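You operate a simulated robot arm through the tools that you are given. There is no shell and no other tool. Be economical: measure what you need, move in short steps, check, and stop when the job is done.

You are at the controls of a simulated two-armed robot. One attempt, no reset.

JOB
Put the cupcake on the side leaf of the steam table away on the top of the end table. Then take the dumpling plate from the shelf of the end table and leave it on the bottom shelf of the tall counter. Then take the white plate from the front of the tall counter and leave it on the top of the fridge. Then open the chiller drawer, put the small yellow tub on the back of the counter away in the inside of the chiller drawer and shut the drawer again. Then put the jug on the right end of the counter away on the back of the counter. Then open the left cupboard door, put the blue plate from the right end of the counter on the middle left shelf of the wide cupboard and shut the door again. Then pull the back right door open. The order counts. Set down upright: small yellow tub, jug.

The check looks at the end state, three seconds after you hand in, the way a careful person would. Anything else that was tipped, shoved, dropped, spilled or broken makes it a failure.

ROBOT AND FRAMES
Two 6-joint arms with two-finger parallel grippers on one trunk, on a base that drives. Base frame: it is fixed to the floor where the robot stands at the start and does not move with it; the origin is under the middle of the robot, x ahead of it, y to its left, z up; the surface under the hand at the start is at about z = 0.74. Readings come in m, degrees, newtons and seconds.
The left shoulder is at the start at [-0.102, 0.177, 0.758], the right one opposite. With the tool pointing down near the work surface each hand reaches from about 0.1 to 0.7 m from the robot's upright axis, wherever it stands, measured 20 degrees to its own side. Places, roughly: back of the counter (213x21 cm) [-4.16, 1.56, 0.8]; back right door [-1.6, 1.2, 1.1]; blue plate (15x15x5 cm) [-2.8, 1.3, 0.8]; bottom shelf of the tall counter [-2.8, -1.5, 0.2]; chiller drawer [-5.5, -1.3, 0.3]; cupcake (7x7x6 cm) [0.5, 0, 0.8]; dumpling plate (15x15x5 cm) [-1.4, -1.6, 0.4]; inside of the chiller drawer [-5.5, -1.4, 0.2]; jug (16x12x14 cm) [-3, 1.5, 0.9]; left cupboard door [-2.1, 3.1, 1]; middle left shelf of the wide cupboard [-2.1, 3.4, 0.9]; small yellow tub (7x7x8 cm) [-4, 1.6, 0.8]; top of the end table [-1.6, -1.5, 0.8]; top of the fridge [0.7, 1.7, 0.9]; white plate (13x12x3 cm) [-2.7, -1.3, 0.8]. Payload 1.57 kg a hand.
Tool frame (each hand has its own): the origin (TCP) lies between the finger pads and is the grasp point; the fingertips stand 0.03 m ahead of it; z points along the fingers, y is the line along which they close. Largest opening 0.08 m; finger width 0.017, thickness 0.012; the body of the gripper, 0.04 by 0.082 m, starts 0.08 m behind the TCP.
Orientation is that of the tool frame in the base frame, as a unit quaternion [x, y, z, w]. With the fingers straight down and closing along the base's y, the tool's x points along the base's -x, its y along +y and its z along -z.

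CONTROLS
- The arms move only by the tool arm_command. It takes "left_plan", "right_plan" or both (then of equal length, played together; a hand with none holds still); each is one flat list of numbers, 7 for each row, row after row: the turn, a rotation vector about the tool's x, y, z in degrees, then the shift along the tool's x, y, z in m, then the gripper command, from -1 (fully open) to 1 (shut), values between in proportion. In form: [ax, ay, az, x, y, z, hand, ax, ay, az, x, y, z, hand, ...]. A call has 1 to 12 rows; each row shifts and turns the commanded pose from where the row before left it, along the tool's axes as they then stand. Rows are played at 5 a second. More than 0.05 m and 8.6 degrees between two rows, or a gripper value outside its range, and nothing of the call is played. Where a pose cannot be reached the arm comes as near as it can. A force on the tool above 40 N (or 10 N above the force at the start of the call, whichever is more), or a blocked arm, ends the call early, and 0.2 s more pass. Each finger travels about 0.072 m/s and halts on what it meets, pressing with about 38 N; the grip force reading is that of the motor and also rises with nothing between the fingers. The clock runs only during rows and for 0.2 s after the last one: add rows that do not move to give the fingers time. The reply holds the time, the measured pose of the TCP, the force on the tool along the base axes, the opening and the grip force, in the units named above and with some noise, with the torque about the TCP (base axes, N m) and any sound that the robot's microphone picked up.
- Cameras (640 x 400 px; columns grow to the right, rows downward): "scene" is now at [0.0432, 0.0119, 1.4871]; the picture's right is [0.12, -0.99, 0.00], its down [-0.68, -0.08, -0.73] and it looks along [0.72, 0.09, -0.68] (base axes); focal length 266 px, centre (320, 200). "left" rides on the left gripper at [0.072, 0.007, -0.122] in its tool frame; the picture's right is [-0.09, 1.00, 0.00], its down [-0.84, -0.08, -0.54] and it looks along [-0.54, -0.05, 0.84] (tool axes); focal length 238 px, centre (320, 200). "right" rides on the right gripper at [0.072, -0.007, -0.122] in its tool frame; the picture's right is [0.09, 1.00, 0.00], its down [-0.84, 0.08, -0.54] and it looks along [-0.54, 0.05, 0.84] (tool axes); focal length 238 px, centre (320, 200). There is no depth. A picture from a camera that has moved, and an enlarged one, comes with that camera's place and axes in the base frame and with its lens.
- grab_frame(camera): a new picture of that camera. The clock stands still meanwhile.
- lift_body(by): slides the trunk up (or, below 0, down) by that many m; the arms and the scene camera ride with it, the base frame stays. It gives what a move gives, with no picture.
- base_move(legs): drives the robot by 1 to 6 legs, each [ahead, left, turn to the left] in m, m and degrees, along the robot's own axes; the way and the turn of a leg run together, so that a leg with both is an arc; at most 1.5 m and 180 degrees a leg. The arms and the cameras ride along, it lands a little off, and it stops where it bumps. It gives what a move gives.
- head_to(pan, tilt): turns the head with the scene camera to pan (to the left, within 143 degrees either way) and tilt (down, from -29 to 69), counted from straight ahead of the robot. It gives what a move gives.
- zoom(camera, box): a new picture of the part [left, top, right, bottom] of that camera's present view, enlarged. The clock stands still meanwhile.
- finish_job(): hands the job in; it is judged then, once.

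Go step by step. Nothing tells you exact positions but the pictures and the camera data: compare them with the known pose of the tool, close in by small moves and look again before you grip or let go. The budget is 493 turns and 256 pictures, counting those below and the enlarged ones. Unless the task says otherwise, let go and move clear before handing in, and close with one line.

The tools are called after "Emit:" as a command line: name --argument value ..., lists and objects as JSON in quotes. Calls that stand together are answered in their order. arm_command: Moves the arms, as the interface text tells. Its arguments: {"type":"object","properties":{"left_plan":{"type":"array"},"right_plan":{"type":"array"}},"required":[]} The other tools are called the same way: lift_body (by) slides the trunk up or down; base_move (legs) drives the base; head_to (pan, tilt) turns the head that bears the scene camera; grab_frame (camera) takes a picture; zoom (camera, box) takes an enlarged picture of a part of a camera's view; finish_job () hands the job in.

At the start:

```text
time_s: 0.0
left_position: [0.5011, 0.2663, 1.0642]
left_orientation: [0.0, 1.0, 0.001, 0.0]
left_force: [0.2, -0.3, 0.9]
left_wrist_torque: [-0.04, -0.04, 0.0]
left_finger_gap: 0.0799
left_gripper_force: 0.1
right_position: [0.4829, -0.1648, 1.0438]
right_orientation: [0.0, 1.0, 0.0, 0.0]
right_force: [0.4, 0.1, 0.7]
right_wrist_torque: [0.0, 0.02, 0.06]
right_finger_gap: 0.0803
right_gripper_force: 0.0
trunk travel left (down, up): [-0.2, 0.128]
robot x, y, heading: [0.0004, 0.001, 0.1]
head pan, tilt: [7.0, 43.2]
```

scene: 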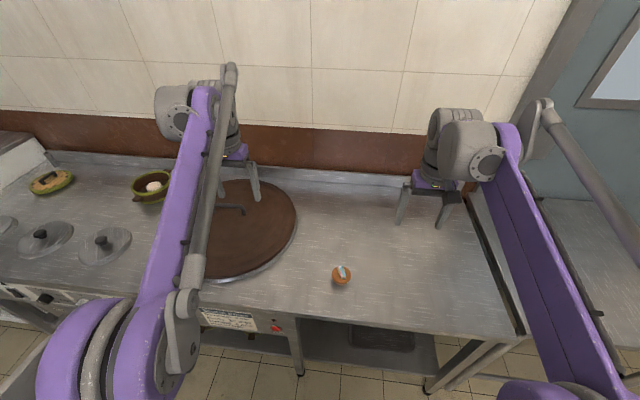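
right: 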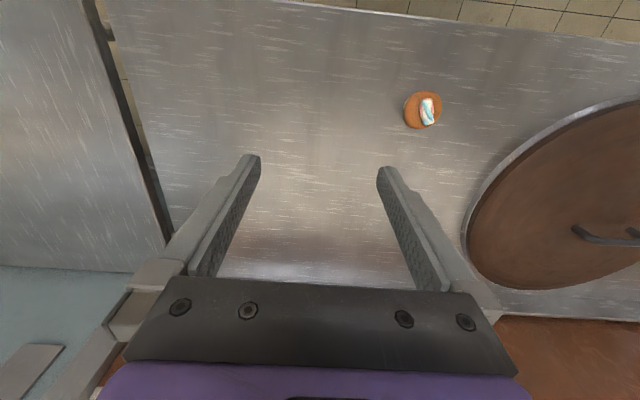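
left: 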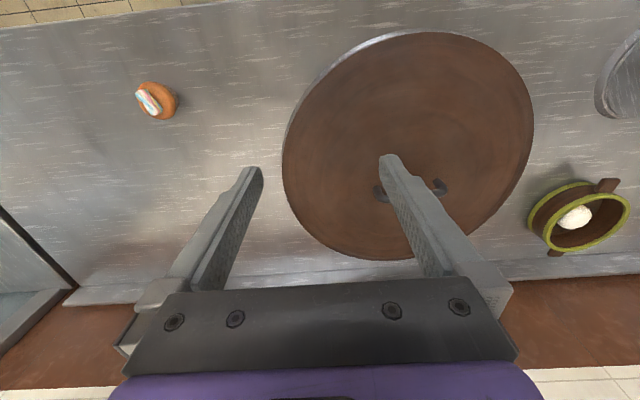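

I see the cupcake at about (0.48, 0.00, 0.77) from both cameras. I'll bring the right hand over it first.

Emit:
arm_command --right_plan '[0, 0, 0, 0.001, 0.042, 0.02, -1, 0, 0, 0, 0.001, 0.042, 0.025, -1, 0, 0, 0, 0.001, 0.042, 0.025, -1, 0, 0, 0, 0, 0.042, 0.025, -1, 0, 0, 0, 0, 0, 0.04, -1, 0, 0, 0, 0, 0, 0.03, -1, 0, 0, 0, 0, 0, 0, -1]'

Emit:
grab_frame --camera "right"

```text
time_s: 1.6
left_position: [0.5009, 0.2655, 1.0648]
left_orientation: [0.0, 1.0, 0.0, 0.0]
left_force: [0.6, 0.3, -0.5]
left_wrist_torque: [0.02, -0.03, -0.02]
left_finger_gap: 0.0801
left_gripper_force: 0.1
right_position: [0.4764, 0.0013, 0.8794]
right_orientation: [0.0, 1.0, 0.0, 0.0]
right_force: [0.2, 0.9, 0.3]
right_wrist_torque: [-0.01, 0.04, -0.01]
right_finger_gap: 0.0801
right_gripper_force: 0.1
trunk travel left (down, up): [-0.2, 0.128]
robot x, y, heading: [-0.0037, 0.0001, -0.0]
head pan, tilt: [7.0, 43.2]
```

```text
252 pictures are left
camera right: at [0.4052, -0.0061, 1.0015], right [-0.09, 1.0, 0.0], down [0.84, 0.08, 0.54], along [0.54, 0.05, -0.84], focal length 238 px, centre (320, 200)
```

right: 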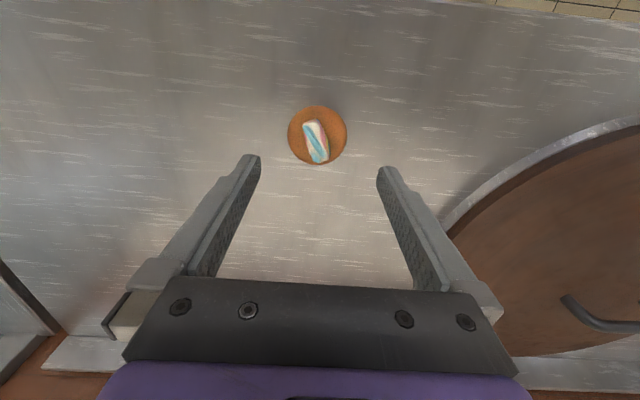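

The cupcake is centred to within 3 mm. I'm going down and closing on it.

Emit:
arm_command --right_plan '[0, 0, 0, -0.002, -0.003, 0.035, -1, 0, 0, 0, 0, 0, 0.035, -1, 0, 0, 0, 0, 0, 0.027, -1, 0, 0, 0, 0, 0, 0, -1, 0, 0, 0, 0, 0, 0, 0, 0, 0, 0, 0, 0, 0, 0, 0, 0, 0, 0, 0, 0, 0, 0, 0, 0, 0, 0, 0, 0]'

Emit:
grab_frame --camera "right"

```text
time_s: 3.4
left_position: [0.5021, 0.2668, 1.0648]
left_orientation: [0.0, 1.0, 0.001, 0.0]
left_force: [-0.4, -0.1, 0.0]
left_wrist_torque: [-0.03, -0.03, -0.02]
left_finger_gap: 0.0804
left_gripper_force: 0.0
right_position: [0.4802, -0.0036, 0.7798]
right_orientation: [0.0, 1.0, 0.0, 0.0]
right_force: [-0.3, 0.1, 0.1]
right_wrist_torque: [-0.02, 0.01, 0.02]
right_finger_gap: 0.0583
right_gripper_force: 37.6
trunk travel left (down, up): [-0.2, 0.128]
robot x, y, heading: [0.0021, 0.0003, 0.2]
head pan, tilt: [7.0, 43.2]
```

```text
251 pictures are left
camera right: at [0.4092, -0.0109, 0.9022], right [-0.09, 1.0, 0.0], down [0.84, 0.08, 0.54], along [0.54, 0.05, -0.84], focal length 238 px, centre (320, 200)
```

right: 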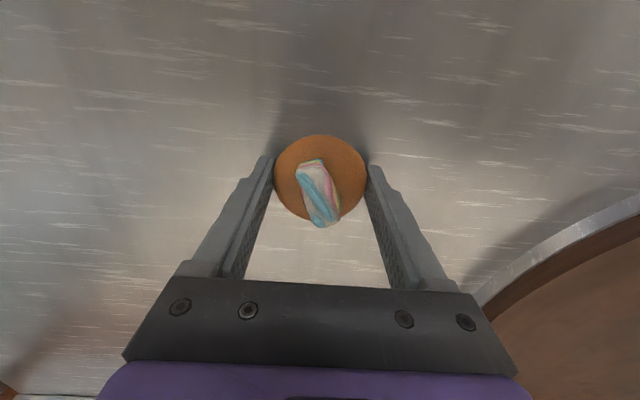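

Gripped with a gap of 0.058 m. I'll lift and tuck both arms in somewhat, then look around.

Emit:
arm_command --right_plan '[0, 0, 0, 0, 0, -0.04, 0, 0, 0, 0, 0, 0, -0.045, 0, 0, 0, 0, 0.02, -0.02, -0.045, 0, 0, 0, 0, 0.03, -0.04, -0.03, 0, 0, 0, 0, 0.03, -0.04, -0.03, 0, 0, 0, 0, 0.03, -0.04, -0.02, 0, 0, 0, 0, 0.03, -0.03, 0, 0, 0, 0, 0, 0, 0, 0, 0]' --left_plan '[0, 0, 0, 0.03, 0, 0, -1, 0, 0, 0, 0.03, 0, 0, -1, 0, 0, 0, 0.03, 0, 0, -1, 0, 0, 0, 0.03, 0, 0, -1, 0, 0, 0, 0.03, 0, 0, -1, 0, 0, 0, 0, 0, 0, -1, 0, 0, 0, 0, 0, 0, -1, 0, 0, 0, 0, 0, 0, -1]'

Emit:
head_to --pan -135 --tilt 20

Emit:
grab_frame --camera "scene"

Emit:
head_to --pan -80 --tilt 20

Emit:
grab_frame --camera "scene"

Emit:
head_to --pan 135 --tilt 20

Emit:
grab_frame --camera "scene"

Emit:
head_to --pan 80 --tilt 20

Emit:
grab_frame --camera "scene"

```text
refused: row 3 steps farther than a row can; nothing moved
```

```text
time_s: 5.7
left_position: [0.5011, 0.268, 1.0646]
left_orientation: [0.0, 1.0, 0.0, -0.001]
left_force: [0.7, -0.2, 0.0]
left_wrist_torque: [-0.01, -0.01, 0.0]
left_finger_gap: 0.0798
left_gripper_force: 0.1
right_position: [0.4799, -0.0035, 0.7792]
right_orientation: [0.0, 1.0, 0.001, 0.0]
right_force: [0.4, 0.4, 0.3]
right_wrist_torque: [0.0, 0.01, -0.02]
right_finger_gap: 0.0583
right_gripper_force: 37.6
trunk travel left (down, up): [-0.2, 0.128]
robot x, y, heading: [-0.001, 0.0016, 0.0]
head pan, tilt: [-135.0, 20.0]
```

```text
250 pictures are left
camera scene: at [-0.1047, -0.0641, 1.5232], right [-0.71, 0.71, 0.0], down [0.24, 0.24, -0.94], along [-0.66, -0.66, -0.34], focal length 266 px, centre (320, 200)
```

scene: 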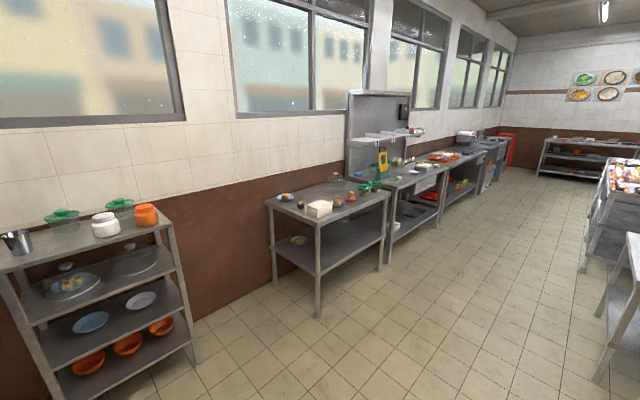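

```text
time_s: 6.9
left_position: [0.501, 0.2666, 1.0643]
left_orientation: [0.0, 1.0, 0.0, 0.0]
left_force: [0.3, 0.7, 0.4]
left_wrist_torque: [0.0, -0.01, -0.01]
left_finger_gap: 0.0802
left_gripper_force: 0.0
right_position: [0.4817, -0.004, 0.7803]
right_orientation: [0.0, 1.0, 0.0, 0.001]
right_force: [0.0, 1.0, -0.4]
right_wrist_torque: [0.03, 0.02, -0.02]
right_finger_gap: 0.0582
right_gripper_force: 38.2
trunk travel left (down, up): [-0.2, 0.128]
robot x, y, heading: [-0.0023, -0.0009, 0.2]
head pan, tilt: [-80.0, 20.0]
```

```text
249 pictures are left
camera scene: at [-0.0228, -0.0899, 1.5233], right [-0.98, -0.17, 0.0], down [-0.06, 0.34, -0.94], along [0.16, -0.93, -0.34], focal length 266 px, centre (320, 200)
```

scene: 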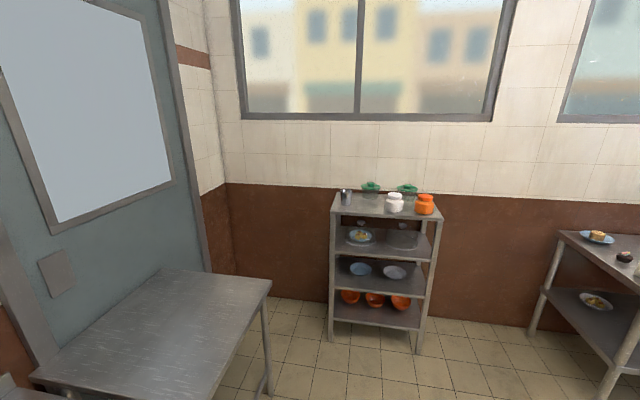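

```text
time_s: 10.0
left_position: [0.5009, 0.2663, 1.0654]
left_orientation: [0.001, 1.0, 0.0, 0.0]
left_force: [0.7, 0.7, -0.3]
left_wrist_torque: [0.01, -0.02, 0.02]
left_finger_gap: 0.0797
left_gripper_force: 0.1
right_position: [0.481, -0.0044, 0.7809]
right_orientation: [-0.001, 1.0, 0.001, 0.0]
right_force: [0.4, -0.2, -0.1]
right_wrist_torque: [-0.03, -0.02, 0.03]
right_finger_gap: 0.058
right_gripper_force: 37.5
trunk travel left (down, up): [-0.2, 0.128]
robot x, y, heading: [0.0041, 0.0028, 0.1]
head pan, tilt: [135.0, 20.0]
```

```text
248 pictures are left
camera scene: at [-0.1047, 0.0677, 1.5233], right [0.71, 0.71, 0.0], down [0.24, -0.24, -0.94], along [-0.66, 0.66, -0.34], focal length 266 px, centre (320, 200)
```

scene: 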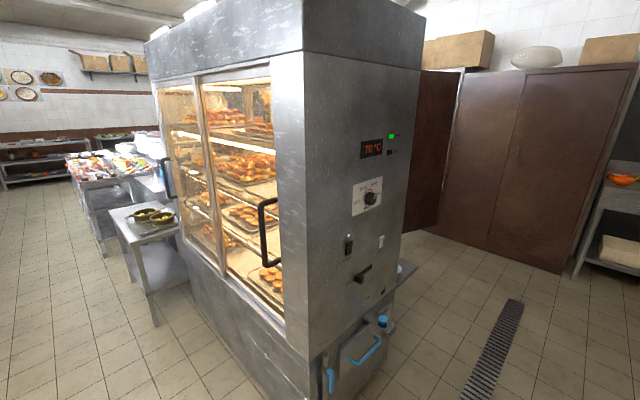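

```text
time_s: 11.2
left_position: [0.5013, 0.2654, 1.0633]
left_orientation: [0.0, 1.0, 0.0, 0.0]
left_force: [-0.5, 0.2, 0.4]
left_wrist_torque: [-0.01, 0.01, 0.01]
left_finger_gap: 0.0798
left_gripper_force: 0.1
right_position: [0.4797, -0.0043, 0.7802]
right_orientation: [-0.001, 1.0, 0.0, 0.0]
right_force: [0.1, -1.1, 0.1]
right_wrist_torque: [-0.01, -0.03, 0.0]
right_finger_gap: 0.0584
right_gripper_force: 38.1
trunk travel left (down, up): [-0.2, 0.128]
robot x, y, heading: [-0.0002, 0.0007, 0.3]
head pan, tilt: [80.0, 20.0]
```

```text
247 pictures are left
camera scene: at [-0.0228, 0.0935, 1.5233], right [0.98, -0.17, 0.0], down [-0.06, -0.34, -0.94], along [0.16, 0.93, -0.34], focal length 266 px, centre (320, 200)
```

scene: 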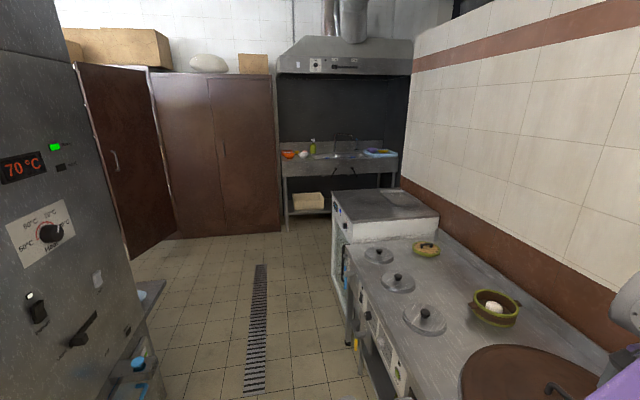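

The lift call was refused because one row was too long. The end table is at the back right, with room to drive up to it. I'm lifting with shorter rows.

Emit:
arm_command --right_plan '[0, 0, 0, 0, 0, -0.04, 0, 0, 0, 0, 0, 0, -0.045, 0, 0, 0, 0, 0.02, -0.02, -0.04, 0, 0, 0, 0, 0.02, -0.03, -0.03, 0, 0, 0, 0, 0.02, -0.03, -0.03, 0, 0, 0, 0, 0.03, -0.03, -0.02, 0, 0, 0, 0, 0.03, -0.03, 0, 0, 0, 0, 0, 0, 0, 0, 0]' --left_plan '[0, 0, 0, 0.03, 0, 0, -1, 0, 0, 0, 0.03, 0, 0, -1, 0, 0, 0, 0.03, 0, 0, -1, 0, 0, 0, 0.03, 0, 0, -1, 0, 0, 0, 0.03, 0, 0, -1, 0, 0, 0, 0, 0, 0, -1, 0, 0, 0, 0, 0, 0, -1, 0, 0, 0, 0, 0, 0, -1]'

Emit:
head_to --pan -125 --tilt 35

Emit:
zoom --camera "scene" --box '[160, 0, 480, 200]'

```text
time_s: 13.0
left_position: [0.3523, 0.2664, 1.0637]
left_orientation: [0.001, 1.0, 0.001, 0.0]
left_force: [-0.1, -1.0, 0.6]
left_wrist_torque: [-0.02, 0.02, 0.01]
left_finger_gap: 0.0798
left_gripper_force: 0.1
right_position: [0.3577, -0.1426, 0.9865]
right_orientation: [0.0, 1.0, 0.0, 0.0]
right_force: [-0.2, 0.0, 0.4]
right_wrist_torque: [-0.01, 0.02, 0.01]
right_finger_gap: 0.0582
right_gripper_force: 37.7
trunk travel left (down, up): [-0.2, 0.128]
robot x, y, heading: [-0.0005, -0.002, -0.1]
head pan, tilt: [80.0, 20.0]
```

```text
time_s: 16.0
left_position: [0.3524, 0.2657, 1.0645]
left_orientation: [0.0, 1.0, 0.0, 0.0]
left_force: [0.3, -0.5, 0.1]
left_wrist_torque: [-0.05, 0.0, 0.02]
left_finger_gap: 0.0802
left_gripper_force: 0.0
right_position: [0.3584, -0.1405, 0.9867]
right_orientation: [0.001, 1.0, -0.001, -0.001]
right_force: [-0.3, -0.8, -0.9]
right_wrist_torque: [0.01, 0.05, -0.01]
right_finger_gap: 0.0582
right_gripper_force: 37.2
trunk travel left (down, up): [-0.2, 0.128]
robot x, y, heading: [0.0005, -0.0011, 0.1]
head pan, tilt: [-125.0, 35.0]
```

```text
2.00 times, centred on (320, 100) of scene
camera zoom: at [-0.0894, -0.0704, 1.4994], right [-0.82, 0.57, 0.0], down [0.33, 0.47, -0.82], along [-0.47, -0.67, -0.57], focal length 531 px, centre (320, 400)
```

zoom: 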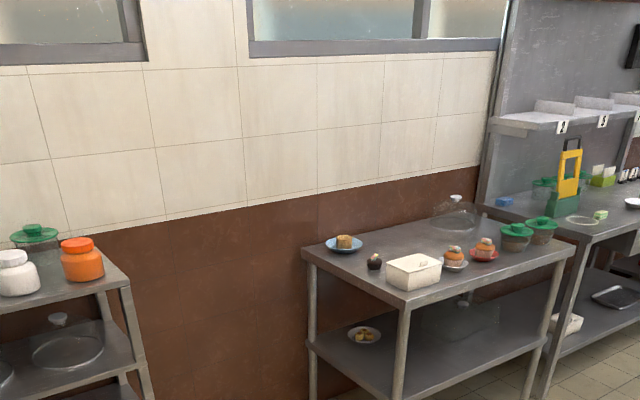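

I take the end table top to span x −2.2 to −1.26 and y −1.9 to −1.24. I'll drive to in front of it, facing the wall.

Emit:
base_move --legs '[[-0.8, 0, 0], [0, 0, -90], [0.6, -0.75, 0]]'

Emit:
head_to --pan 0 --tilt 40

Emit:
grab_frame --camera "scene"

```text
time_s: 30.7
left_position: [-1.2731, -0.9667, 1.0643]
left_orientation: [0.699, 0.715, 0.0, 0.0]
left_force: [0.3, 0.3, -0.7]
left_wrist_torque: [0.02, 0.0, 0.0]
left_finger_gap: 0.0799
left_gripper_force: 0.4
right_position: [-1.6802, -0.9818, 0.9863]
right_orientation: [0.7, 0.714, 0.0, 0.0]
right_force: [0.5, -0.6, 0.2]
right_wrist_torque: [0.03, 0.02, 0.0]
right_finger_gap: 0.058
right_gripper_force: 37.8
trunk travel left (down, up): [-0.2, 0.128]
robot x, y, heading: [-1.5448, -0.6189, -88.7]
head pan, tilt: [-125.0, 35.0]
```

```text
time_s: 32.8
left_position: [-1.2728, -0.9654, 1.0643]
left_orientation: [0.699, 0.715, 0.0, -0.001]
left_force: [0.6, -0.1, -0.1]
left_wrist_torque: [0.0, 0.0, -0.03]
left_finger_gap: 0.0799
left_gripper_force: 0.1
right_position: [-1.6814, -0.9812, 0.9872]
right_orientation: [0.7, 0.714, 0.0, 0.0]
right_force: [0.8, 0.7, -1.2]
right_wrist_torque: [-0.02, -0.01, -0.01]
right_finger_gap: 0.0582
right_gripper_force: 38.2
trunk travel left (down, up): [-0.2, 0.128]
robot x, y, heading: [-1.5434, -0.6163, -88.8]
head pan, tilt: [0.0, 40.0]
```

```text
245 pictures are left
camera scene: at [-1.5453, -0.6652, 1.4918], right [-1.0, -0.02, 0.0], down [-0.01, 0.64, -0.77], along [0.02, -0.77, -0.64], focal length 266 px, centre (320, 200)
```

scene: 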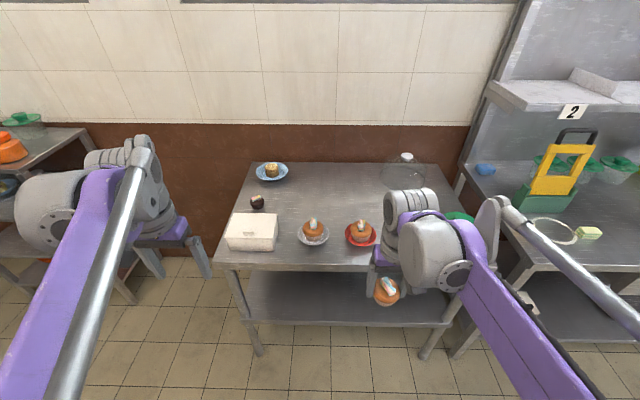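

There is a free area at the middle of the table top, around (−1.58, −1.56). I'll move in closer with the arms held high.

Emit:
base_move --legs '[[0.28, 0.08, -1.2]]'

Emit:
grab_frame --camera "scene"

```text
time_s: 34.8
left_position: [-1.203, -1.2553, 1.0639]
left_orientation: [0.71, 0.704, 0.0, 0.0]
left_force: [-0.3, -0.3, 1.0]
left_wrist_torque: [0.03, -0.02, 0.04]
left_finger_gap: 0.0798
left_gripper_force: 0.0
right_position: [-1.6112, -1.2586, 0.9852]
right_orientation: [0.709, 0.705, 0.0, 0.0]
right_force: [0.0, 0.5, 0.4]
right_wrist_torque: [0.01, 0.02, -0.01]
right_finger_gap: 0.0584
right_gripper_force: 38.2
trunk travel left (down, up): [-0.2, 0.128]
robot x, y, heading: [-1.469, -0.9024, -90.4]
head pan, tilt: [0.0, 40.0]
```

```text
244 pictures are left
camera scene: at [-1.4671, -0.9465, 1.4918], right [-1.0, 0.01, 0.0], down [0.0, 0.64, -0.77], along [0.0, -0.77, -0.64], focal length 266 px, centre (320, 200)
```

scene: 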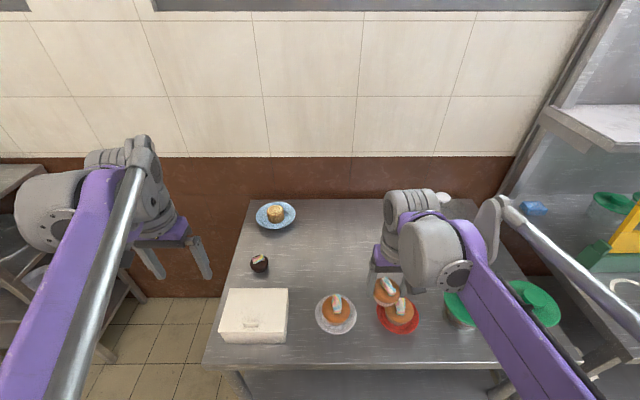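

The white-plate cupcake is near (−1.51, −1.32) and the red-plate one near (−1.68, −1.31). I'll move the hand out to (−1.58, −1.55), keep it high, and look.

Emit:
arm_command --right_plan '[0, 0, 0, -0.045, 0.005, 0, 0, 0, 0, 0, -0.045, 0.005, 0, 0, 0, 0, 0, -0.045, 0.005, 0, 0, 0, 0, 0, -0.045, 0.005, 0, 0, 0, 0, 0, -0.045, 0.005, 0, 0, 0, 0, 0, -0.045, 0.005, 0, 0, 0, 0, 0, -0.02, 0, 0.02, 0, 0, 0, 0, 0, 0, 0.04, 0, 0, 0, 0, 0, 0, 0, 0]'

Emit:
grab_frame --camera "scene"

Emit:
grab_frame --camera "right"

```text
time_s: 36.8
left_position: [-1.2023, -1.2545, 1.0644]
left_orientation: [0.709, 0.705, 0.0, 0.0]
left_force: [0.9, -0.7, 0.3]
left_wrist_torque: [0.02, -0.01, 0.02]
left_finger_gap: 0.0801
left_gripper_force: 0.0
right_position: [-1.587, -1.5127, 0.9318]
right_orientation: [0.71, 0.704, 0.0, 0.0]
right_force: [0.8, 0.2, 0.3]
right_wrist_torque: [-0.02, 0.0, -0.01]
right_finger_gap: 0.0581
right_gripper_force: 38.1
right hand out of reach, approached as far as the arm can: row 6, 7
trunk travel left (down, up): [-0.2, 0.128]
robot x, y, heading: [-1.467, -0.8967, -90.5]
head pan, tilt: [0.0, 40.0]
```

```text
243 pictures are left
camera scene: at [-1.4671, -0.9458, 1.4919], right [-1.0, 0.01, 0.0], down [0.0, 0.64, -0.77], along [0.0, -0.77, -0.64], focal length 266 px, centre (320, 200)
```

scene: 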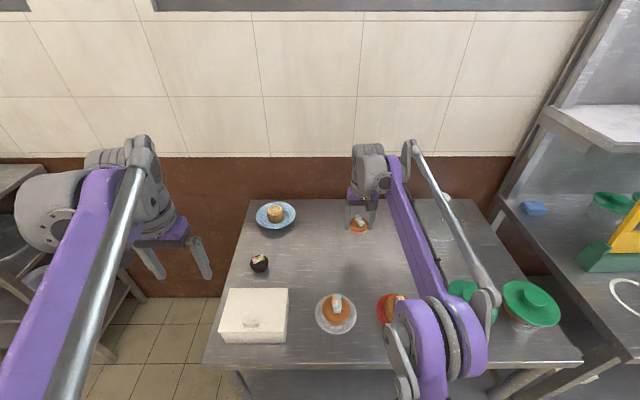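

```text
242 pictures are left
camera right: at [-1.5925, -1.4407, 1.0528], right [1.0, 0.09, 0.0], down [0.07, -0.84, 0.54], along [0.05, -0.54, -0.84], focal length 238 px, centre (320, 200)
```

right: 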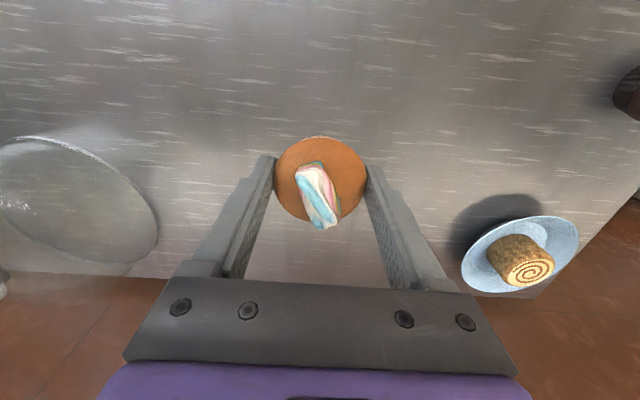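

It's clear below the hand. I'm lowering in stages.

Emit:
arm_command --right_plan '[0, 0, 0, 0, 0, 0.04, 0, 0, 0, 0, 0, 0, 0.04, 0, 0, 0, 0, 0, 0, 0.03, 0, 0, 0, 0, 0, 0, 0, 0]'

Emit:
grab_frame --camera "scene"

Emit:
grab_frame --camera "right"

```text
time_s: 37.6
left_position: [-1.2024, -1.2537, 1.0649]
left_orientation: [0.709, 0.705, -0.001, 0.0]
left_force: [-0.5, -0.1, 0.6]
left_wrist_torque: [0.03, 0.0, -0.01]
left_finger_gap: 0.0797
left_gripper_force: 0.0
right_position: [-1.5868, -1.5096, 0.8292]
right_orientation: [0.71, 0.704, 0.0, 0.0]
right_force: [1.2, 6.5, 24.7]
right_wrist_torque: [0.42, 0.07, -0.17]
right_finger_gap: 0.0583
right_gripper_force: 26.8
trunk travel left (down, up): [-0.2, 0.128]
robot x, y, heading: [-1.4653, -0.9016, -90.3]
head pan, tilt: [0.0, 40.0]
stopped in row 4 (right hand): the force on the tool passed its limit at 66 N (the readings are from after the stop); the commanded pose is now the measured one
```

```text
241 pictures are left
camera scene: at [-1.4668, -0.9443, 1.492], right [-1.0, 0.01, 0.0], down [0.0, 0.64, -0.77], along [0.0, -0.77, -0.64], focal length 266 px, centre (320, 200)
```

scene: 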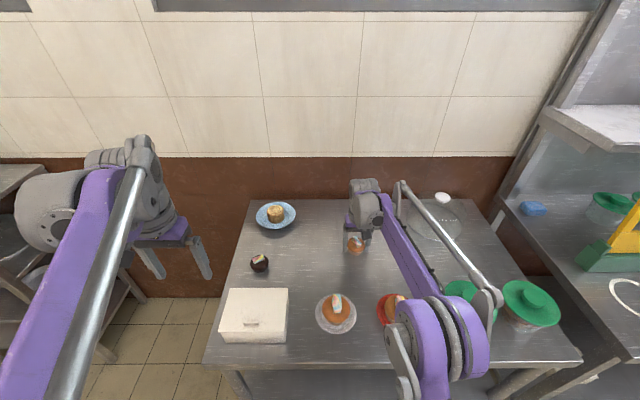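

```text
240 pictures are left
camera right: at [-1.592, -1.4365, 0.9518], right [1.0, 0.09, 0.0], down [0.07, -0.84, 0.54], along [0.05, -0.54, -0.84], focal length 238 px, centre (320, 200)
```

right: 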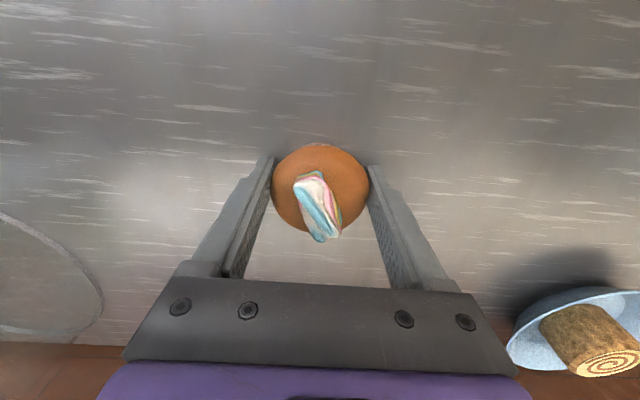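

It touched down, so the table top is at about z 0.79. I'll ease the pressure, open, and rise.

Emit:
arm_command --right_plan '[0, 0, 0, 0, 0, -0.002, 0, 0, 0, 0, 0, 0, 0, -1, 0, 0, 0, 0, 0, 0, -1, 0, 0, 0, 0, 0, 0, -1, 0, 0, 0, 0, 0, -0.02, -1, 0, 0, 0, 0, 0, -0.04, -1, 0, 0, 0, 0, 0, -0.045, -1, 0, 0, 0, 0, 0, -0.045, -1]'

Emit:
grab_frame --camera "right"

```text
time_s: 39.4
left_position: [-1.2025, -1.2552, 1.0647]
left_orientation: [0.71, 0.704, 0.0, 0.0]
left_force: [0.0, -0.2, 0.7]
left_wrist_torque: [0.02, 0.0, 0.0]
left_finger_gap: 0.0798
left_gripper_force: 0.0
right_position: [-1.5883, -1.508, 0.9804]
right_orientation: [0.709, 0.705, -0.001, 0.001]
right_force: [0.5, -0.1, 0.2]
right_wrist_torque: [-0.01, -0.04, -0.01]
right_finger_gap: 0.0804
right_gripper_force: 0.1
trunk travel left (down, up): [-0.2, 0.128]
robot x, y, heading: [-1.4667, -0.901, -90.5]
head pan, tilt: [0.0, 40.0]
```

```text
239 pictures are left
camera right: at [-1.594, -1.4359, 1.1024], right [1.0, 0.09, 0.0], down [0.07, -0.84, 0.55], along [0.05, -0.54, -0.84], focal length 238 px, centre (320, 200)
```

right: 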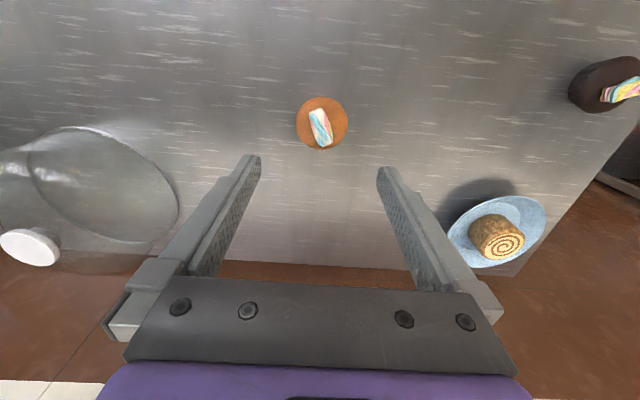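

The cupcake stands upright on the table top. Next is the dumpling plate, which I'll reach through the +x end of the end table. I'm retracting and driving to that end.

Emit:
arm_command --right_plan '[0, 0, 0, 0, 0, -0.03, -1, 0, 0, 0, 0.045, 0, 0, -1, 0, 0, 0, 0.045, 0, 0, -1, 0, 0, 0, 0.045, 0, 0, -1, 0, 0, 0, 0.045, 0, 0, -1, 0, 0, 0, 0.045, 0, 0, -1, 0, 0, 0, 0.04, 0, 0, -1]'

Emit:
base_move --legs '[[-0.2, 0, 0], [0, 0.62, 0], [0, 0, -73], [0.08, 0.25, 0]]'

Emit:
head_to --pan 35 --tilt 45

Emit:
grab_frame --camera "scene"

```text
time_s: 41.0
left_position: [-1.2031, -1.2555, 1.0639]
left_orientation: [0.709, 0.705, 0.0, 0.0]
left_force: [-0.4, 0.4, -0.6]
left_wrist_torque: [-0.01, 0.01, 0.02]
left_finger_gap: 0.0801
left_gripper_force: 0.1
right_position: [-1.5703, -1.4509, 1.017]
right_orientation: [0.709, 0.705, 0.0, 0.0]
right_force: [-0.8, 0.3, 0.2]
right_wrist_torque: [-0.02, -0.02, 0.0]
right_finger_gap: 0.0801
right_gripper_force: 0.1
right hand out of reach, approached as far as the arm can: row 1, 3, 4, 5, 6, 7
trunk travel left (down, up): [-0.2, 0.128]
robot x, y, heading: [-1.4677, -0.9001, -90.4]
head pan, tilt: [0.0, 40.0]
```

```text
time_s: 53.7
left_position: [-1.1183, -1.3259, 1.0643]
left_orientation: [0.989, 0.149, 0.0, -0.001]
left_force: [-0.4, -0.4, 0.4]
left_wrist_torque: [0.04, -0.02, -0.05]
left_finger_gap: 0.0801
left_gripper_force: 0.1
right_position: [-1.4137, -1.0336, 1.0174]
right_orientation: [0.989, 0.148, -0.001, 0.001]
right_force: [0.9, 0.7, 0.1]
right_wrist_torque: [0.0, 0.01, -0.02]
right_finger_gap: 0.0801
right_gripper_force: 0.1
trunk travel left (down, up): [-0.2, 0.128]
robot x, y, heading: [-0.861, -0.9645, -162.8]
head pan, tilt: [0.0, 40.0]
```

```text
time_s: 54.7
left_position: [-1.1175, -1.3246, 1.0637]
left_orientation: [0.989, 0.149, 0.0, 0.0]
left_force: [-0.6, -0.3, -0.9]
left_wrist_torque: [-0.03, 0.0, 0.01]
left_finger_gap: 0.0801
left_gripper_force: 0.0
right_position: [-1.4151, -1.0324, 1.0176]
right_orientation: [0.989, 0.149, -0.002, 0.001]
right_force: [-0.2, -0.3, 0.0]
right_wrist_torque: [0.01, -0.02, -0.04]
right_finger_gap: 0.0799
right_gripper_force: 0.2
trunk travel left (down, up): [-0.2, 0.128]
robot x, y, heading: [-0.8577, -0.9674, -163.2]
head pan, tilt: [35.0, 45.0]
```

```text
238 pictures are left
camera scene: at [-0.8724, -1.0185, 1.4846], right [-0.79, 0.62, 0.0], down [0.44, 0.56, -0.71], along [-0.44, -0.56, -0.71], focal length 266 px, centre (320, 200)
```

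scene: 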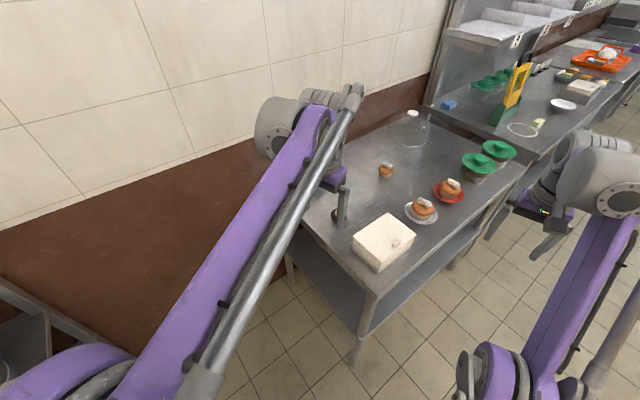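

The table top hides the plate from the head camera. I'll move further along the end, lower the trunk, and pitch the left hand so its camera sees the shelf.

Emit:
arm_command --right_plan '[0, 0, 0, 0.045, 0, 0, -1, 0, 0, 0, 0.045, 0, 0, -1, 0, 0, 0, 0.045, 0, 0, -1, 0, 0, 0, 0.045, 0, -0.01, -1, 0, 0, 0, 0, 0, 0, -1]'

Emit:
base_move --legs '[[0, 0.15, 0]]'

Emit:
lift_body --by -0.2

Emit:
arm_command --left_plan '[0, -8, 0, 0, 0, 0.02, -1, 0, -8, 0, 0, 0, 0.02, -1, 0, -8, 0, 0, 0, 0.02, -1, 0, -8, 0, 0, 0, 0, -1, 0, -8, 0, 0, 0, 0, -1, 0, 0, 0, 0, 0, 0, -1]'

Emit:
grab_frame --camera "left"

```text
time_s: 55.9
left_position: [-1.1178, -1.3248, 1.0638]
left_orientation: [0.989, 0.148, 0.0, 0.0]
left_force: [-0.1, 0.3, 0.4]
left_wrist_torque: [-0.02, -0.02, 0.0]
left_finger_gap: 0.0801
left_gripper_force: 0.0
right_position: [-1.3787, -1.0472, 1.0831]
right_orientation: [0.989, 0.147, 0.0, 0.001]
right_force: [-0.2, 0.4, -0.3]
right_wrist_torque: [0.01, -0.01, -0.01]
right_finger_gap: 0.0799
right_gripper_force: 0.1
right hand out of reach, approached as far as the arm can: row 1, 2, 3, 4
trunk travel left (down, up): [-0.2, 0.128]
robot x, y, heading: [-0.86, -0.9681, -162.9]
head pan, tilt: [35.0, 45.0]
```

```text
time_s: 57.9
left_position: [-1.0721, -1.4705, 1.0645]
left_orientation: [0.989, 0.15, 0.0, 0.0]
left_force: [-0.5, 0.1, -0.2]
left_wrist_torque: [0.0, -0.01, -0.01]
left_finger_gap: 0.0799
left_gripper_force: 0.1
right_position: [-1.3336, -1.1918, 1.0848]
right_orientation: [0.989, 0.149, -0.001, 0.0]
right_force: [-0.7, 0.0, 0.6]
right_wrist_torque: [-0.01, 0.0, 0.03]
right_finger_gap: 0.0796
right_gripper_force: 0.2
trunk travel left (down, up): [-0.2, 0.128]
robot x, y, heading: [-0.8173, -1.1117, -162.7]
head pan, tilt: [35.0, 45.0]
```

```text
time_s: 59.5
left_position: [-1.0735, -1.4703, 0.8973]
left_orientation: [0.989, 0.148, 0.001, 0.0]
left_force: [-1.7, -0.4, -0.9]
left_wrist_torque: [0.03, -0.02, 0.05]
left_finger_gap: 0.08
left_gripper_force: 0.1
right_position: [-1.3458, -1.1949, 0.9067]
right_orientation: [0.989, 0.149, 0.01, 0.003]
right_force: [11.2, 5.8, 30.6]
right_wrist_torque: [-0.98, -0.94, 0.51]
right_finger_gap: 0.0779
right_gripper_force: 0.1
trunk travel left (down, up): [-0.033, 0.294]
robot x, y, heading: [-0.815, -1.1153, -162.8]
head pan, tilt: [35.0, 45.0]
stopped: the force on the tool passed its limit at 259 N (the readings are from after the stop); the commanded pose is now the measured one
```

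```text
time_s: 60.9
left_position: [-1.0814, -1.4722, 0.8383]
left_orientation: [0.929, 0.139, -0.339, 0.051]
left_force: [0.8, 0.0, 0.2]
left_wrist_torque: [0.0, 0.02, -0.01]
left_finger_gap: 0.0799
left_gripper_force: 0.1
right_position: [-1.3463, -1.1954, 0.9073]
right_orientation: [0.989, 0.147, 0.006, 0.001]
right_force: [8.2, 4.8, 30.6]
right_wrist_torque: [-1.01, -0.93, 0.57]
right_finger_gap: 0.078
right_gripper_force: 0.0
trunk travel left (down, up): [-0.033, 0.294]
robot x, y, heading: [-0.8109, -1.1106, -162.8]
head pan, tilt: [35.0, 45.0]
```

```text
237 pictures are left
camera left: at [-0.9528, -1.4403, 0.8858], right [0.23, -0.97, 0.06], down [-0.3, -0.01, 0.95], along [-0.93, -0.23, -0.29], focal length 238 px, centre (320, 200)
```

left: 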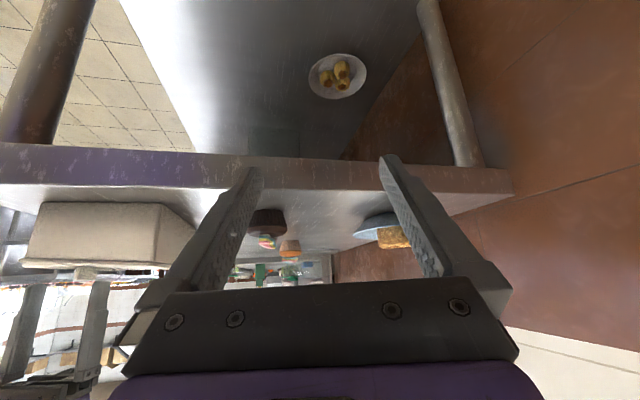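

The right fingers came down on the white box. I'm lifting that hand straight up at once and checking the box.

Emit:
arm_command --right_plan '[0, 0, 0, 0, 0, -0.03, -1, 0, 0, 0, 0, 0, -0.04, -1, 0, 0, 0, 0, 0, -0.04, -1]'

Emit:
grab_frame --camera "scene"

Emit:
grab_frame --camera "right"

```text
time_s: 61.7
left_position: [-1.0842, -1.473, 0.8394]
left_orientation: [0.93, 0.139, -0.337, 0.05]
left_force: [-0.1, 0.4, -0.4]
left_wrist_torque: [0.0, 0.0, -0.03]
left_finger_gap: 0.08
left_gripper_force: 0.2
right_position: [-1.3059, -1.1769, 0.9704]
right_orientation: [0.989, 0.148, 0.009, 0.001]
right_force: [-0.2, -0.1, 1.1]
right_wrist_torque: [-0.01, -0.03, -0.01]
right_finger_gap: 0.0801
right_gripper_force: 0.1
right hand out of reach, approached as far as the arm can: row 1, 2, 3
trunk travel left (down, up): [-0.033, 0.294]
robot x, y, heading: [-0.8149, -1.1138, -162.9]
head pan, tilt: [35.0, 45.0]
```

```text
236 pictures are left
camera scene: at [-0.8683, -1.1755, 1.3101], right [-0.79, 0.61, 0.0], down [0.43, 0.56, -0.71], along [-0.43, -0.56, -0.71], focal length 266 px, centre (320, 200)
```

scene: 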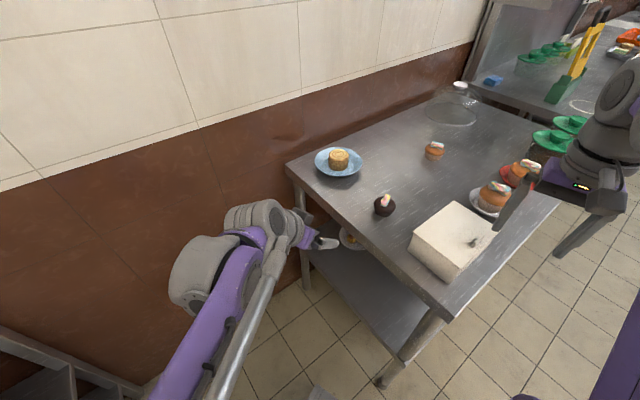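

```text
235 pictures are left
camera right: at [-1.2406, -1.1499, 1.0934], right [0.38, -0.93, 0.01], down [-0.79, -0.32, 0.53], along [-0.49, -0.21, -0.85], focal length 238 px, centre (320, 200)
```

right: 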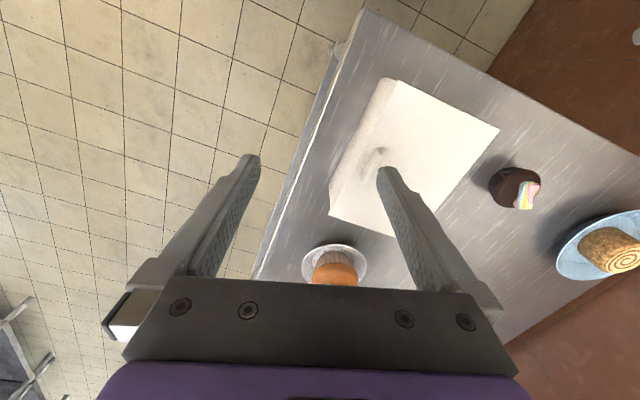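

The box hasn't moved (its corner is at the same spot within a few mm). I'll tuck the right arm off the table and lower the left hand beside the shelf for a close view.

Emit:
arm_command --right_plan '[0, 0, 0, 0.045, 0, 0, -1, 0, 0, 0, 0.045, 0, 0, -1, 0, 0, 0, 0.045, 0, 0, -1, 0, 0, 0, 0.04, 0, 0, -1, 0, 0, 0, 0, 0, 0, -1]' --left_plan '[0, 0, 0, 0.032, 0, 0.038, -1, 0, 0, 0, 0.032, 0, 0.038, -1, 0, 0, 0, 0.032, 0, 0.038, -1, 0, 0, 0, 0.032, 0, 0.038, -1, 0, 0, 0, 0, 0, 0, -1]'

Emit:
grab_frame --camera "left"

```text
time_s: 62.9
left_position: [-1.0816, -1.47, 0.6371]
left_orientation: [0.93, 0.14, -0.337, 0.05]
left_force: [-0.1, 0.0, -0.4]
left_wrist_torque: [0.03, 0.03, 0.0]
left_finger_gap: 0.08
left_gripper_force: 0.0
right_position: [-1.1387, -1.1253, 0.9724]
right_orientation: [0.989, 0.148, 0.008, 0.001]
right_force: [0.0, -0.6, 0.1]
right_wrist_torque: [-0.01, 0.02, 0.01]
right_finger_gap: 0.0797
right_gripper_force: 0.1
trunk travel left (down, up): [-0.033, 0.294]
robot x, y, heading: [-0.8152, -1.108, -163.0]
head pan, tilt: [35.0, 45.0]
```

```text
234 pictures are left
camera left: at [-0.9521, -1.4384, 0.6866], right [0.23, -0.97, 0.06], down [-0.3, -0.01, 0.95], along [-0.93, -0.23, -0.3], focal length 238 px, centre (320, 200)
```

left: 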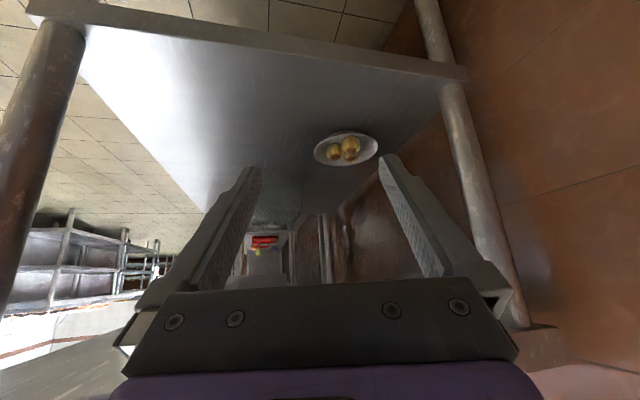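

Triangulating from two views puts the plate centre at (−1.40, −1.62) with its top near z 0.42. I'll roll the hand 90° so the fingers close in the vertical plane for a rim grip.

Emit:
arm_command --left_plan '[0, 0, -8.2, 0, 0, 0, 0, 0, 0, -8.2, 0, 0, 0, 0, 0, 0, -8.2, 0, 0, 0, 0, 0, 0, -8.2, 0, 0, 0, 0, 0, 0, -8.2, 0, 0, 0, 0, 0, 0, -8.2, 0, 0, 0, 0, 0, 0, -8.2, 0, 0, 0, 0, 0, 0, -8.2, 0, 0, 0, 0, 0, 0, -8.2, 0, 0, 0, 0, 0, 0, -8.2, 0, 0, 0, 0, 0, 0, -8, 0, 0, 0, 0, 0, 0, 0, 0, 0, 0, 0]'

Emit:
grab_frame --camera "left"

```text
time_s: 65.5
left_position: [-1.0814, -1.473, 0.6386]
left_orientation: [0.558, 0.757, -0.274, -0.202]
left_force: [-0.6, 0.8, -0.1]
left_wrist_torque: [0.01, 0.03, -0.02]
left_finger_gap: 0.04
left_gripper_force: 0.1
right_position: [-1.1404, -1.1256, 0.9733]
right_orientation: [0.989, 0.147, 0.008, 0.002]
right_force: [0.4, 0.5, -0.5]
right_wrist_torque: [0.02, 0.03, 0.0]
right_finger_gap: 0.08
right_gripper_force: 0.0
trunk travel left (down, up): [-0.033, 0.294]
robot x, y, heading: [-0.8138, -1.1151, -162.9]
head pan, tilt: [35.0, 45.0]
```

```text
233 pictures are left
camera left: at [-1.0238, -1.3802, 0.7284], right [0.76, 0.14, -0.64], down [0.52, -0.71, 0.46], along [-0.39, -0.69, -0.61], focal length 238 px, centre (320, 200)
```

left: 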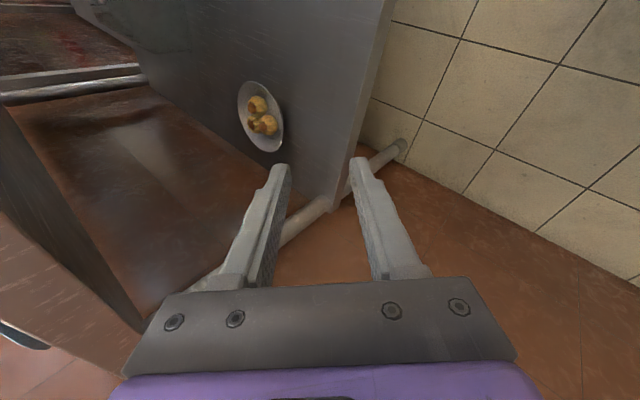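

Shelf surface estimate is z ≈ 0.375–0.385. I'm moving to a pre-grasp about 7 cm short of the near rim and looking again.

Emit:
arm_command --left_plan '[0, 0, 0, -0.0075, -0.0108, 0.0435, 0.25, 0, 0, 0, -0.0075, -0.0108, 0.0435, 0.25, 0, 0, 0, -0.0075, -0.0108, 0.0435, 0.25, 0, 0, 0, -0.0075, -0.0108, 0.0435, 0.25, 0, 0, 0, -0.0075, -0.0108, 0.0435, 0.25, 0, 0, 0, -0.0075, -0.0108, 0.0435, 0.25, 6, 0, 0, 0, 0, 0, 0.25, 0, 0, 0, 0, 0, 0, 0.25]'

Emit:
grab_frame --camera "left"

Emit:
grab_frame --camera "scene"

```text
time_s: 67.3
left_position: [-1.2765, -1.5814, 0.4793]
left_orientation: [0.547, 0.741, -0.313, -0.232]
left_force: [0.3, -0.2, 0.7]
left_wrist_torque: [0.02, 0.02, 0.0]
left_finger_gap: 0.03
left_gripper_force: 0.0
right_position: [-1.1398, -1.1249, 0.9722]
right_orientation: [0.989, 0.148, 0.008, 0.001]
right_force: [0.1, 0.7, 0.4]
right_wrist_torque: [-0.02, 0.01, 0.01]
right_finger_gap: 0.08
right_gripper_force: 0.0
trunk travel left (down, up): [-0.033, 0.294]
robot x, y, heading: [-0.8116, -1.1124, -162.8]
head pan, tilt: [35.0, 45.0]
```

```text
232 pictures are left
camera left: at [-1.2102, -1.4865, 0.5598], right [0.69, 0.12, -0.72], down [0.57, -0.7, 0.43], along [-0.45, -0.7, -0.55], focal length 238 px, centre (320, 200)
```

left: 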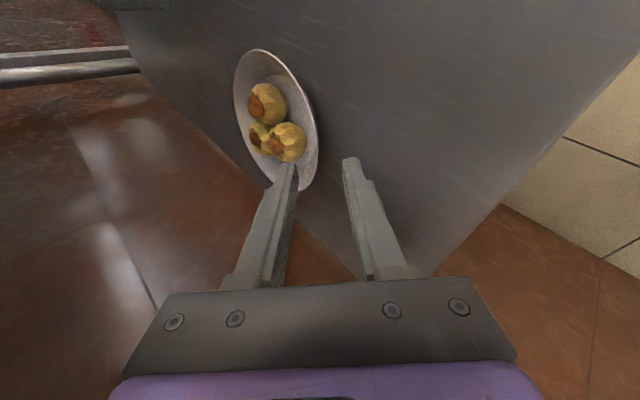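

```text
231 pictures are left
camera scene: at [-0.8688, -1.1757, 1.3101], right [-0.79, 0.61, 0.0], down [0.43, 0.56, -0.71], along [-0.43, -0.56, -0.71], focal length 266 px, centre (320, 200)
```

scene: 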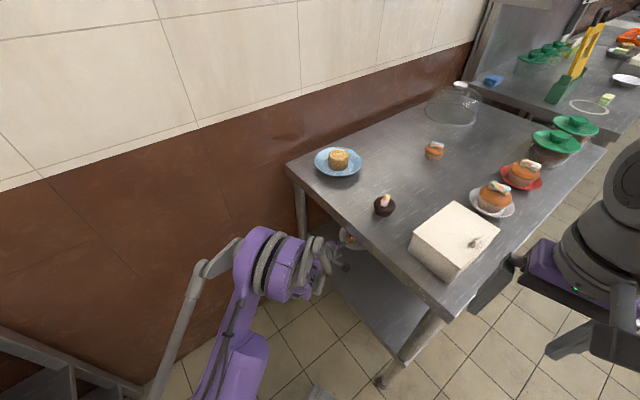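

I'll measure the shelf height by easing the lower fingertip down just in front of the rim.

Emit:
arm_command --left_plan '[0, 0, 0, 0, 0.0144, 0.0139, 0.25, 0, 0, 0, 0, 0.0108, 0.0105, 0.25, 0, 0, 0, 0, 0.0036, 0.0035, 0.25, 0, 0, 0, 0, 0.0036, 0.0035, 0.25, 0, 0, 0, 0, 0.0036, 0.0035, 0.25, 0, 0, 0, 0, 0.0036, 0.0035, 0.25, 0, 0, 0, 0, 0.0036, 0.0035, 0.25]'

Emit:
grab_frame --camera "left"

```text
time_s: 68.5
left_position: [-1.2718, -1.58, 0.4366]
left_orientation: [0.545, 0.741, -0.315, -0.233]
left_force: [10.4, 6.6, 25.0]
left_wrist_torque: [0.17, -0.22, -0.03]
left_finger_gap: 0.0213
left_gripper_force: 0.1
right_position: [-1.1371, -1.123, 0.9743]
right_orientation: [0.989, 0.148, 0.008, 0.003]
right_force: [0.0, 0.4, -0.2]
right_wrist_torque: [0.03, -0.02, 0.03]
right_finger_gap: 0.08
right_gripper_force: 0.1
trunk travel left (down, up): [-0.033, 0.294]
robot x, y, heading: [-0.8149, -1.1079, -162.7]
head pan, tilt: [35.0, 45.0]
stopped in row 5 (left hand): the force on the tool passed its limit at 45 N (the readings are from after the stop); the commanded pose is now the measured one
```

```text
230 pictures are left
camera left: at [-1.2066, -1.4843, 0.5164], right [0.69, 0.12, -0.72], down [0.57, -0.7, 0.43], along [-0.45, -0.71, -0.55], focal length 238 px, centre (320, 200)
```

left: 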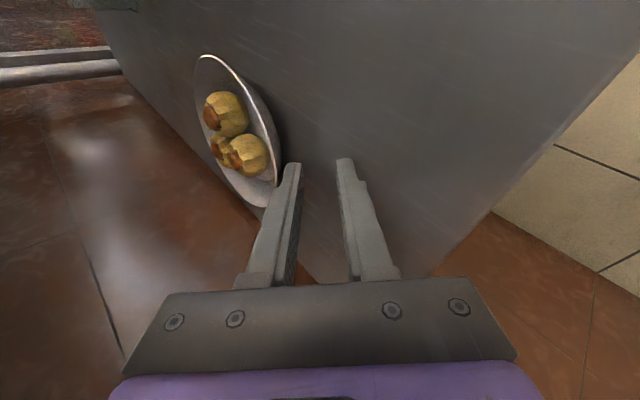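

Contact shows the shelf at z ≈ 0.40, and the rim triangulates to z ≈ 0.42 with centre (−1.40, −1.61). I'll back up slightly and flatten the hand to about 30° so the lower finger can slip under the rim.

Emit:
arm_command --left_plan '[0, 0, 0, 0, -0.0086, -0.0084, 0.45, 7, 0, 0, 0, 0, 0, 0.45, 7, 0, 0, 0, 0, 0, 0.45, 0, 0, 0, 0, 0, 0, 0.45]'

Emit:
grab_frame --camera "left"

```text
time_s: 69.5
left_position: [-1.274, -1.5806, 0.4458]
left_orientation: [0.514, 0.697, -0.402, -0.297]
left_force: [0.2, -0.5, 0.0]
left_wrist_torque: [-0.01, 0.01, -0.03]
left_finger_gap: 0.0221
left_gripper_force: 0.2
right_position: [-1.1391, -1.1254, 0.9726]
right_orientation: [0.989, 0.149, 0.008, 0.001]
right_force: [-0.4, 0.3, -0.6]
right_wrist_torque: [0.0, 0.04, 0.0]
right_finger_gap: 0.0802
right_gripper_force: 0.1
trunk travel left (down, up): [-0.033, 0.294]
robot x, y, heading: [-0.8175, -1.1099, -163.1]
head pan, tilt: [35.0, 45.0]
```

```text
229 pictures are left
camera left: at [-1.1919, -1.4803, 0.5013], right [0.5, 0.06, -0.86], down [0.66, -0.67, 0.34], along [-0.56, -0.74, -0.38], focal length 238 px, centre (320, 200)
```

left: 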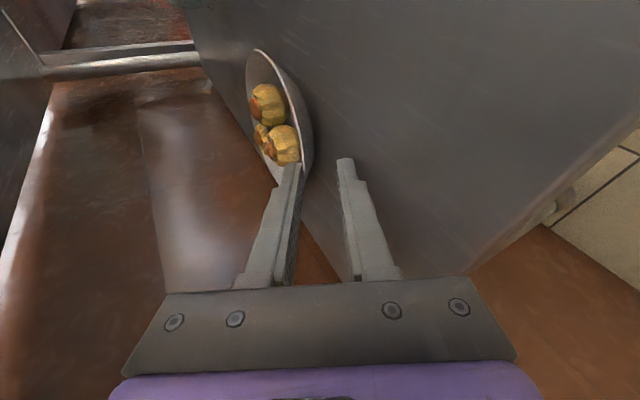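

The rim lies slightly toward the upper finger. I'll flatten to about 23°, correct sideways, and slide forward most of the way.

Emit:
arm_command --left_plan '[7, 0, 0, 0, 0, 0, 0.5, 0, 0, 0, 0.007, -0.005, 0, 0.5, 0, 0, 0, 0, 0, 0.0153, 0.5, 0, 0, 0, 0, 0, 0.0153, 0.5, 0, 0, 0, 0, 0, 0, 0.5]'

Emit:
grab_frame --camera "left"

```text
time_s: 70.7
left_position: [-1.3051, -1.5835, 0.4388]
left_orientation: [0.494, 0.672, -0.444, -0.327]
left_force: [1.0, 1.2, -0.3]
left_wrist_torque: [0.01, 0.01, 0.0]
left_finger_gap: 0.0201
left_gripper_force: 0.0
right_position: [-1.1396, -1.1252, 0.9722]
right_orientation: [0.989, 0.147, 0.008, 0.001]
right_force: [0.1, -0.3, -0.5]
right_wrist_torque: [0.02, -0.02, 0.02]
right_finger_gap: 0.0803
right_gripper_force: 0.0
trunk travel left (down, up): [-0.033, 0.294]
robot x, y, heading: [-0.813, -1.1143, -162.8]
head pan, tilt: [35.0, 45.0]
```

```text
228 pictures are left
camera left: at [-1.2177, -1.4808, 0.4808], right [0.4, 0.03, -0.92], down [0.7, -0.66, 0.28], along [-0.6, -0.75, -0.28], focal length 238 px, centre (320, 200)
```

left: 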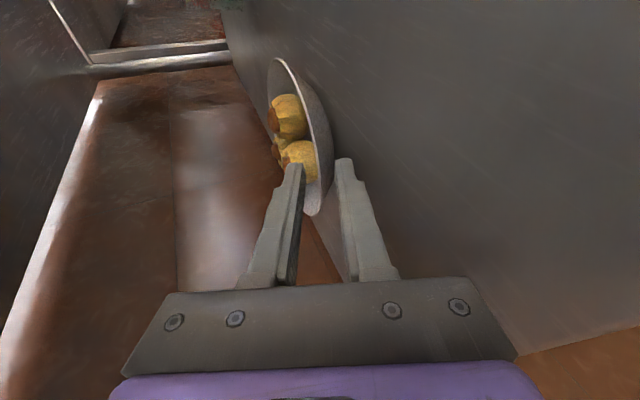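

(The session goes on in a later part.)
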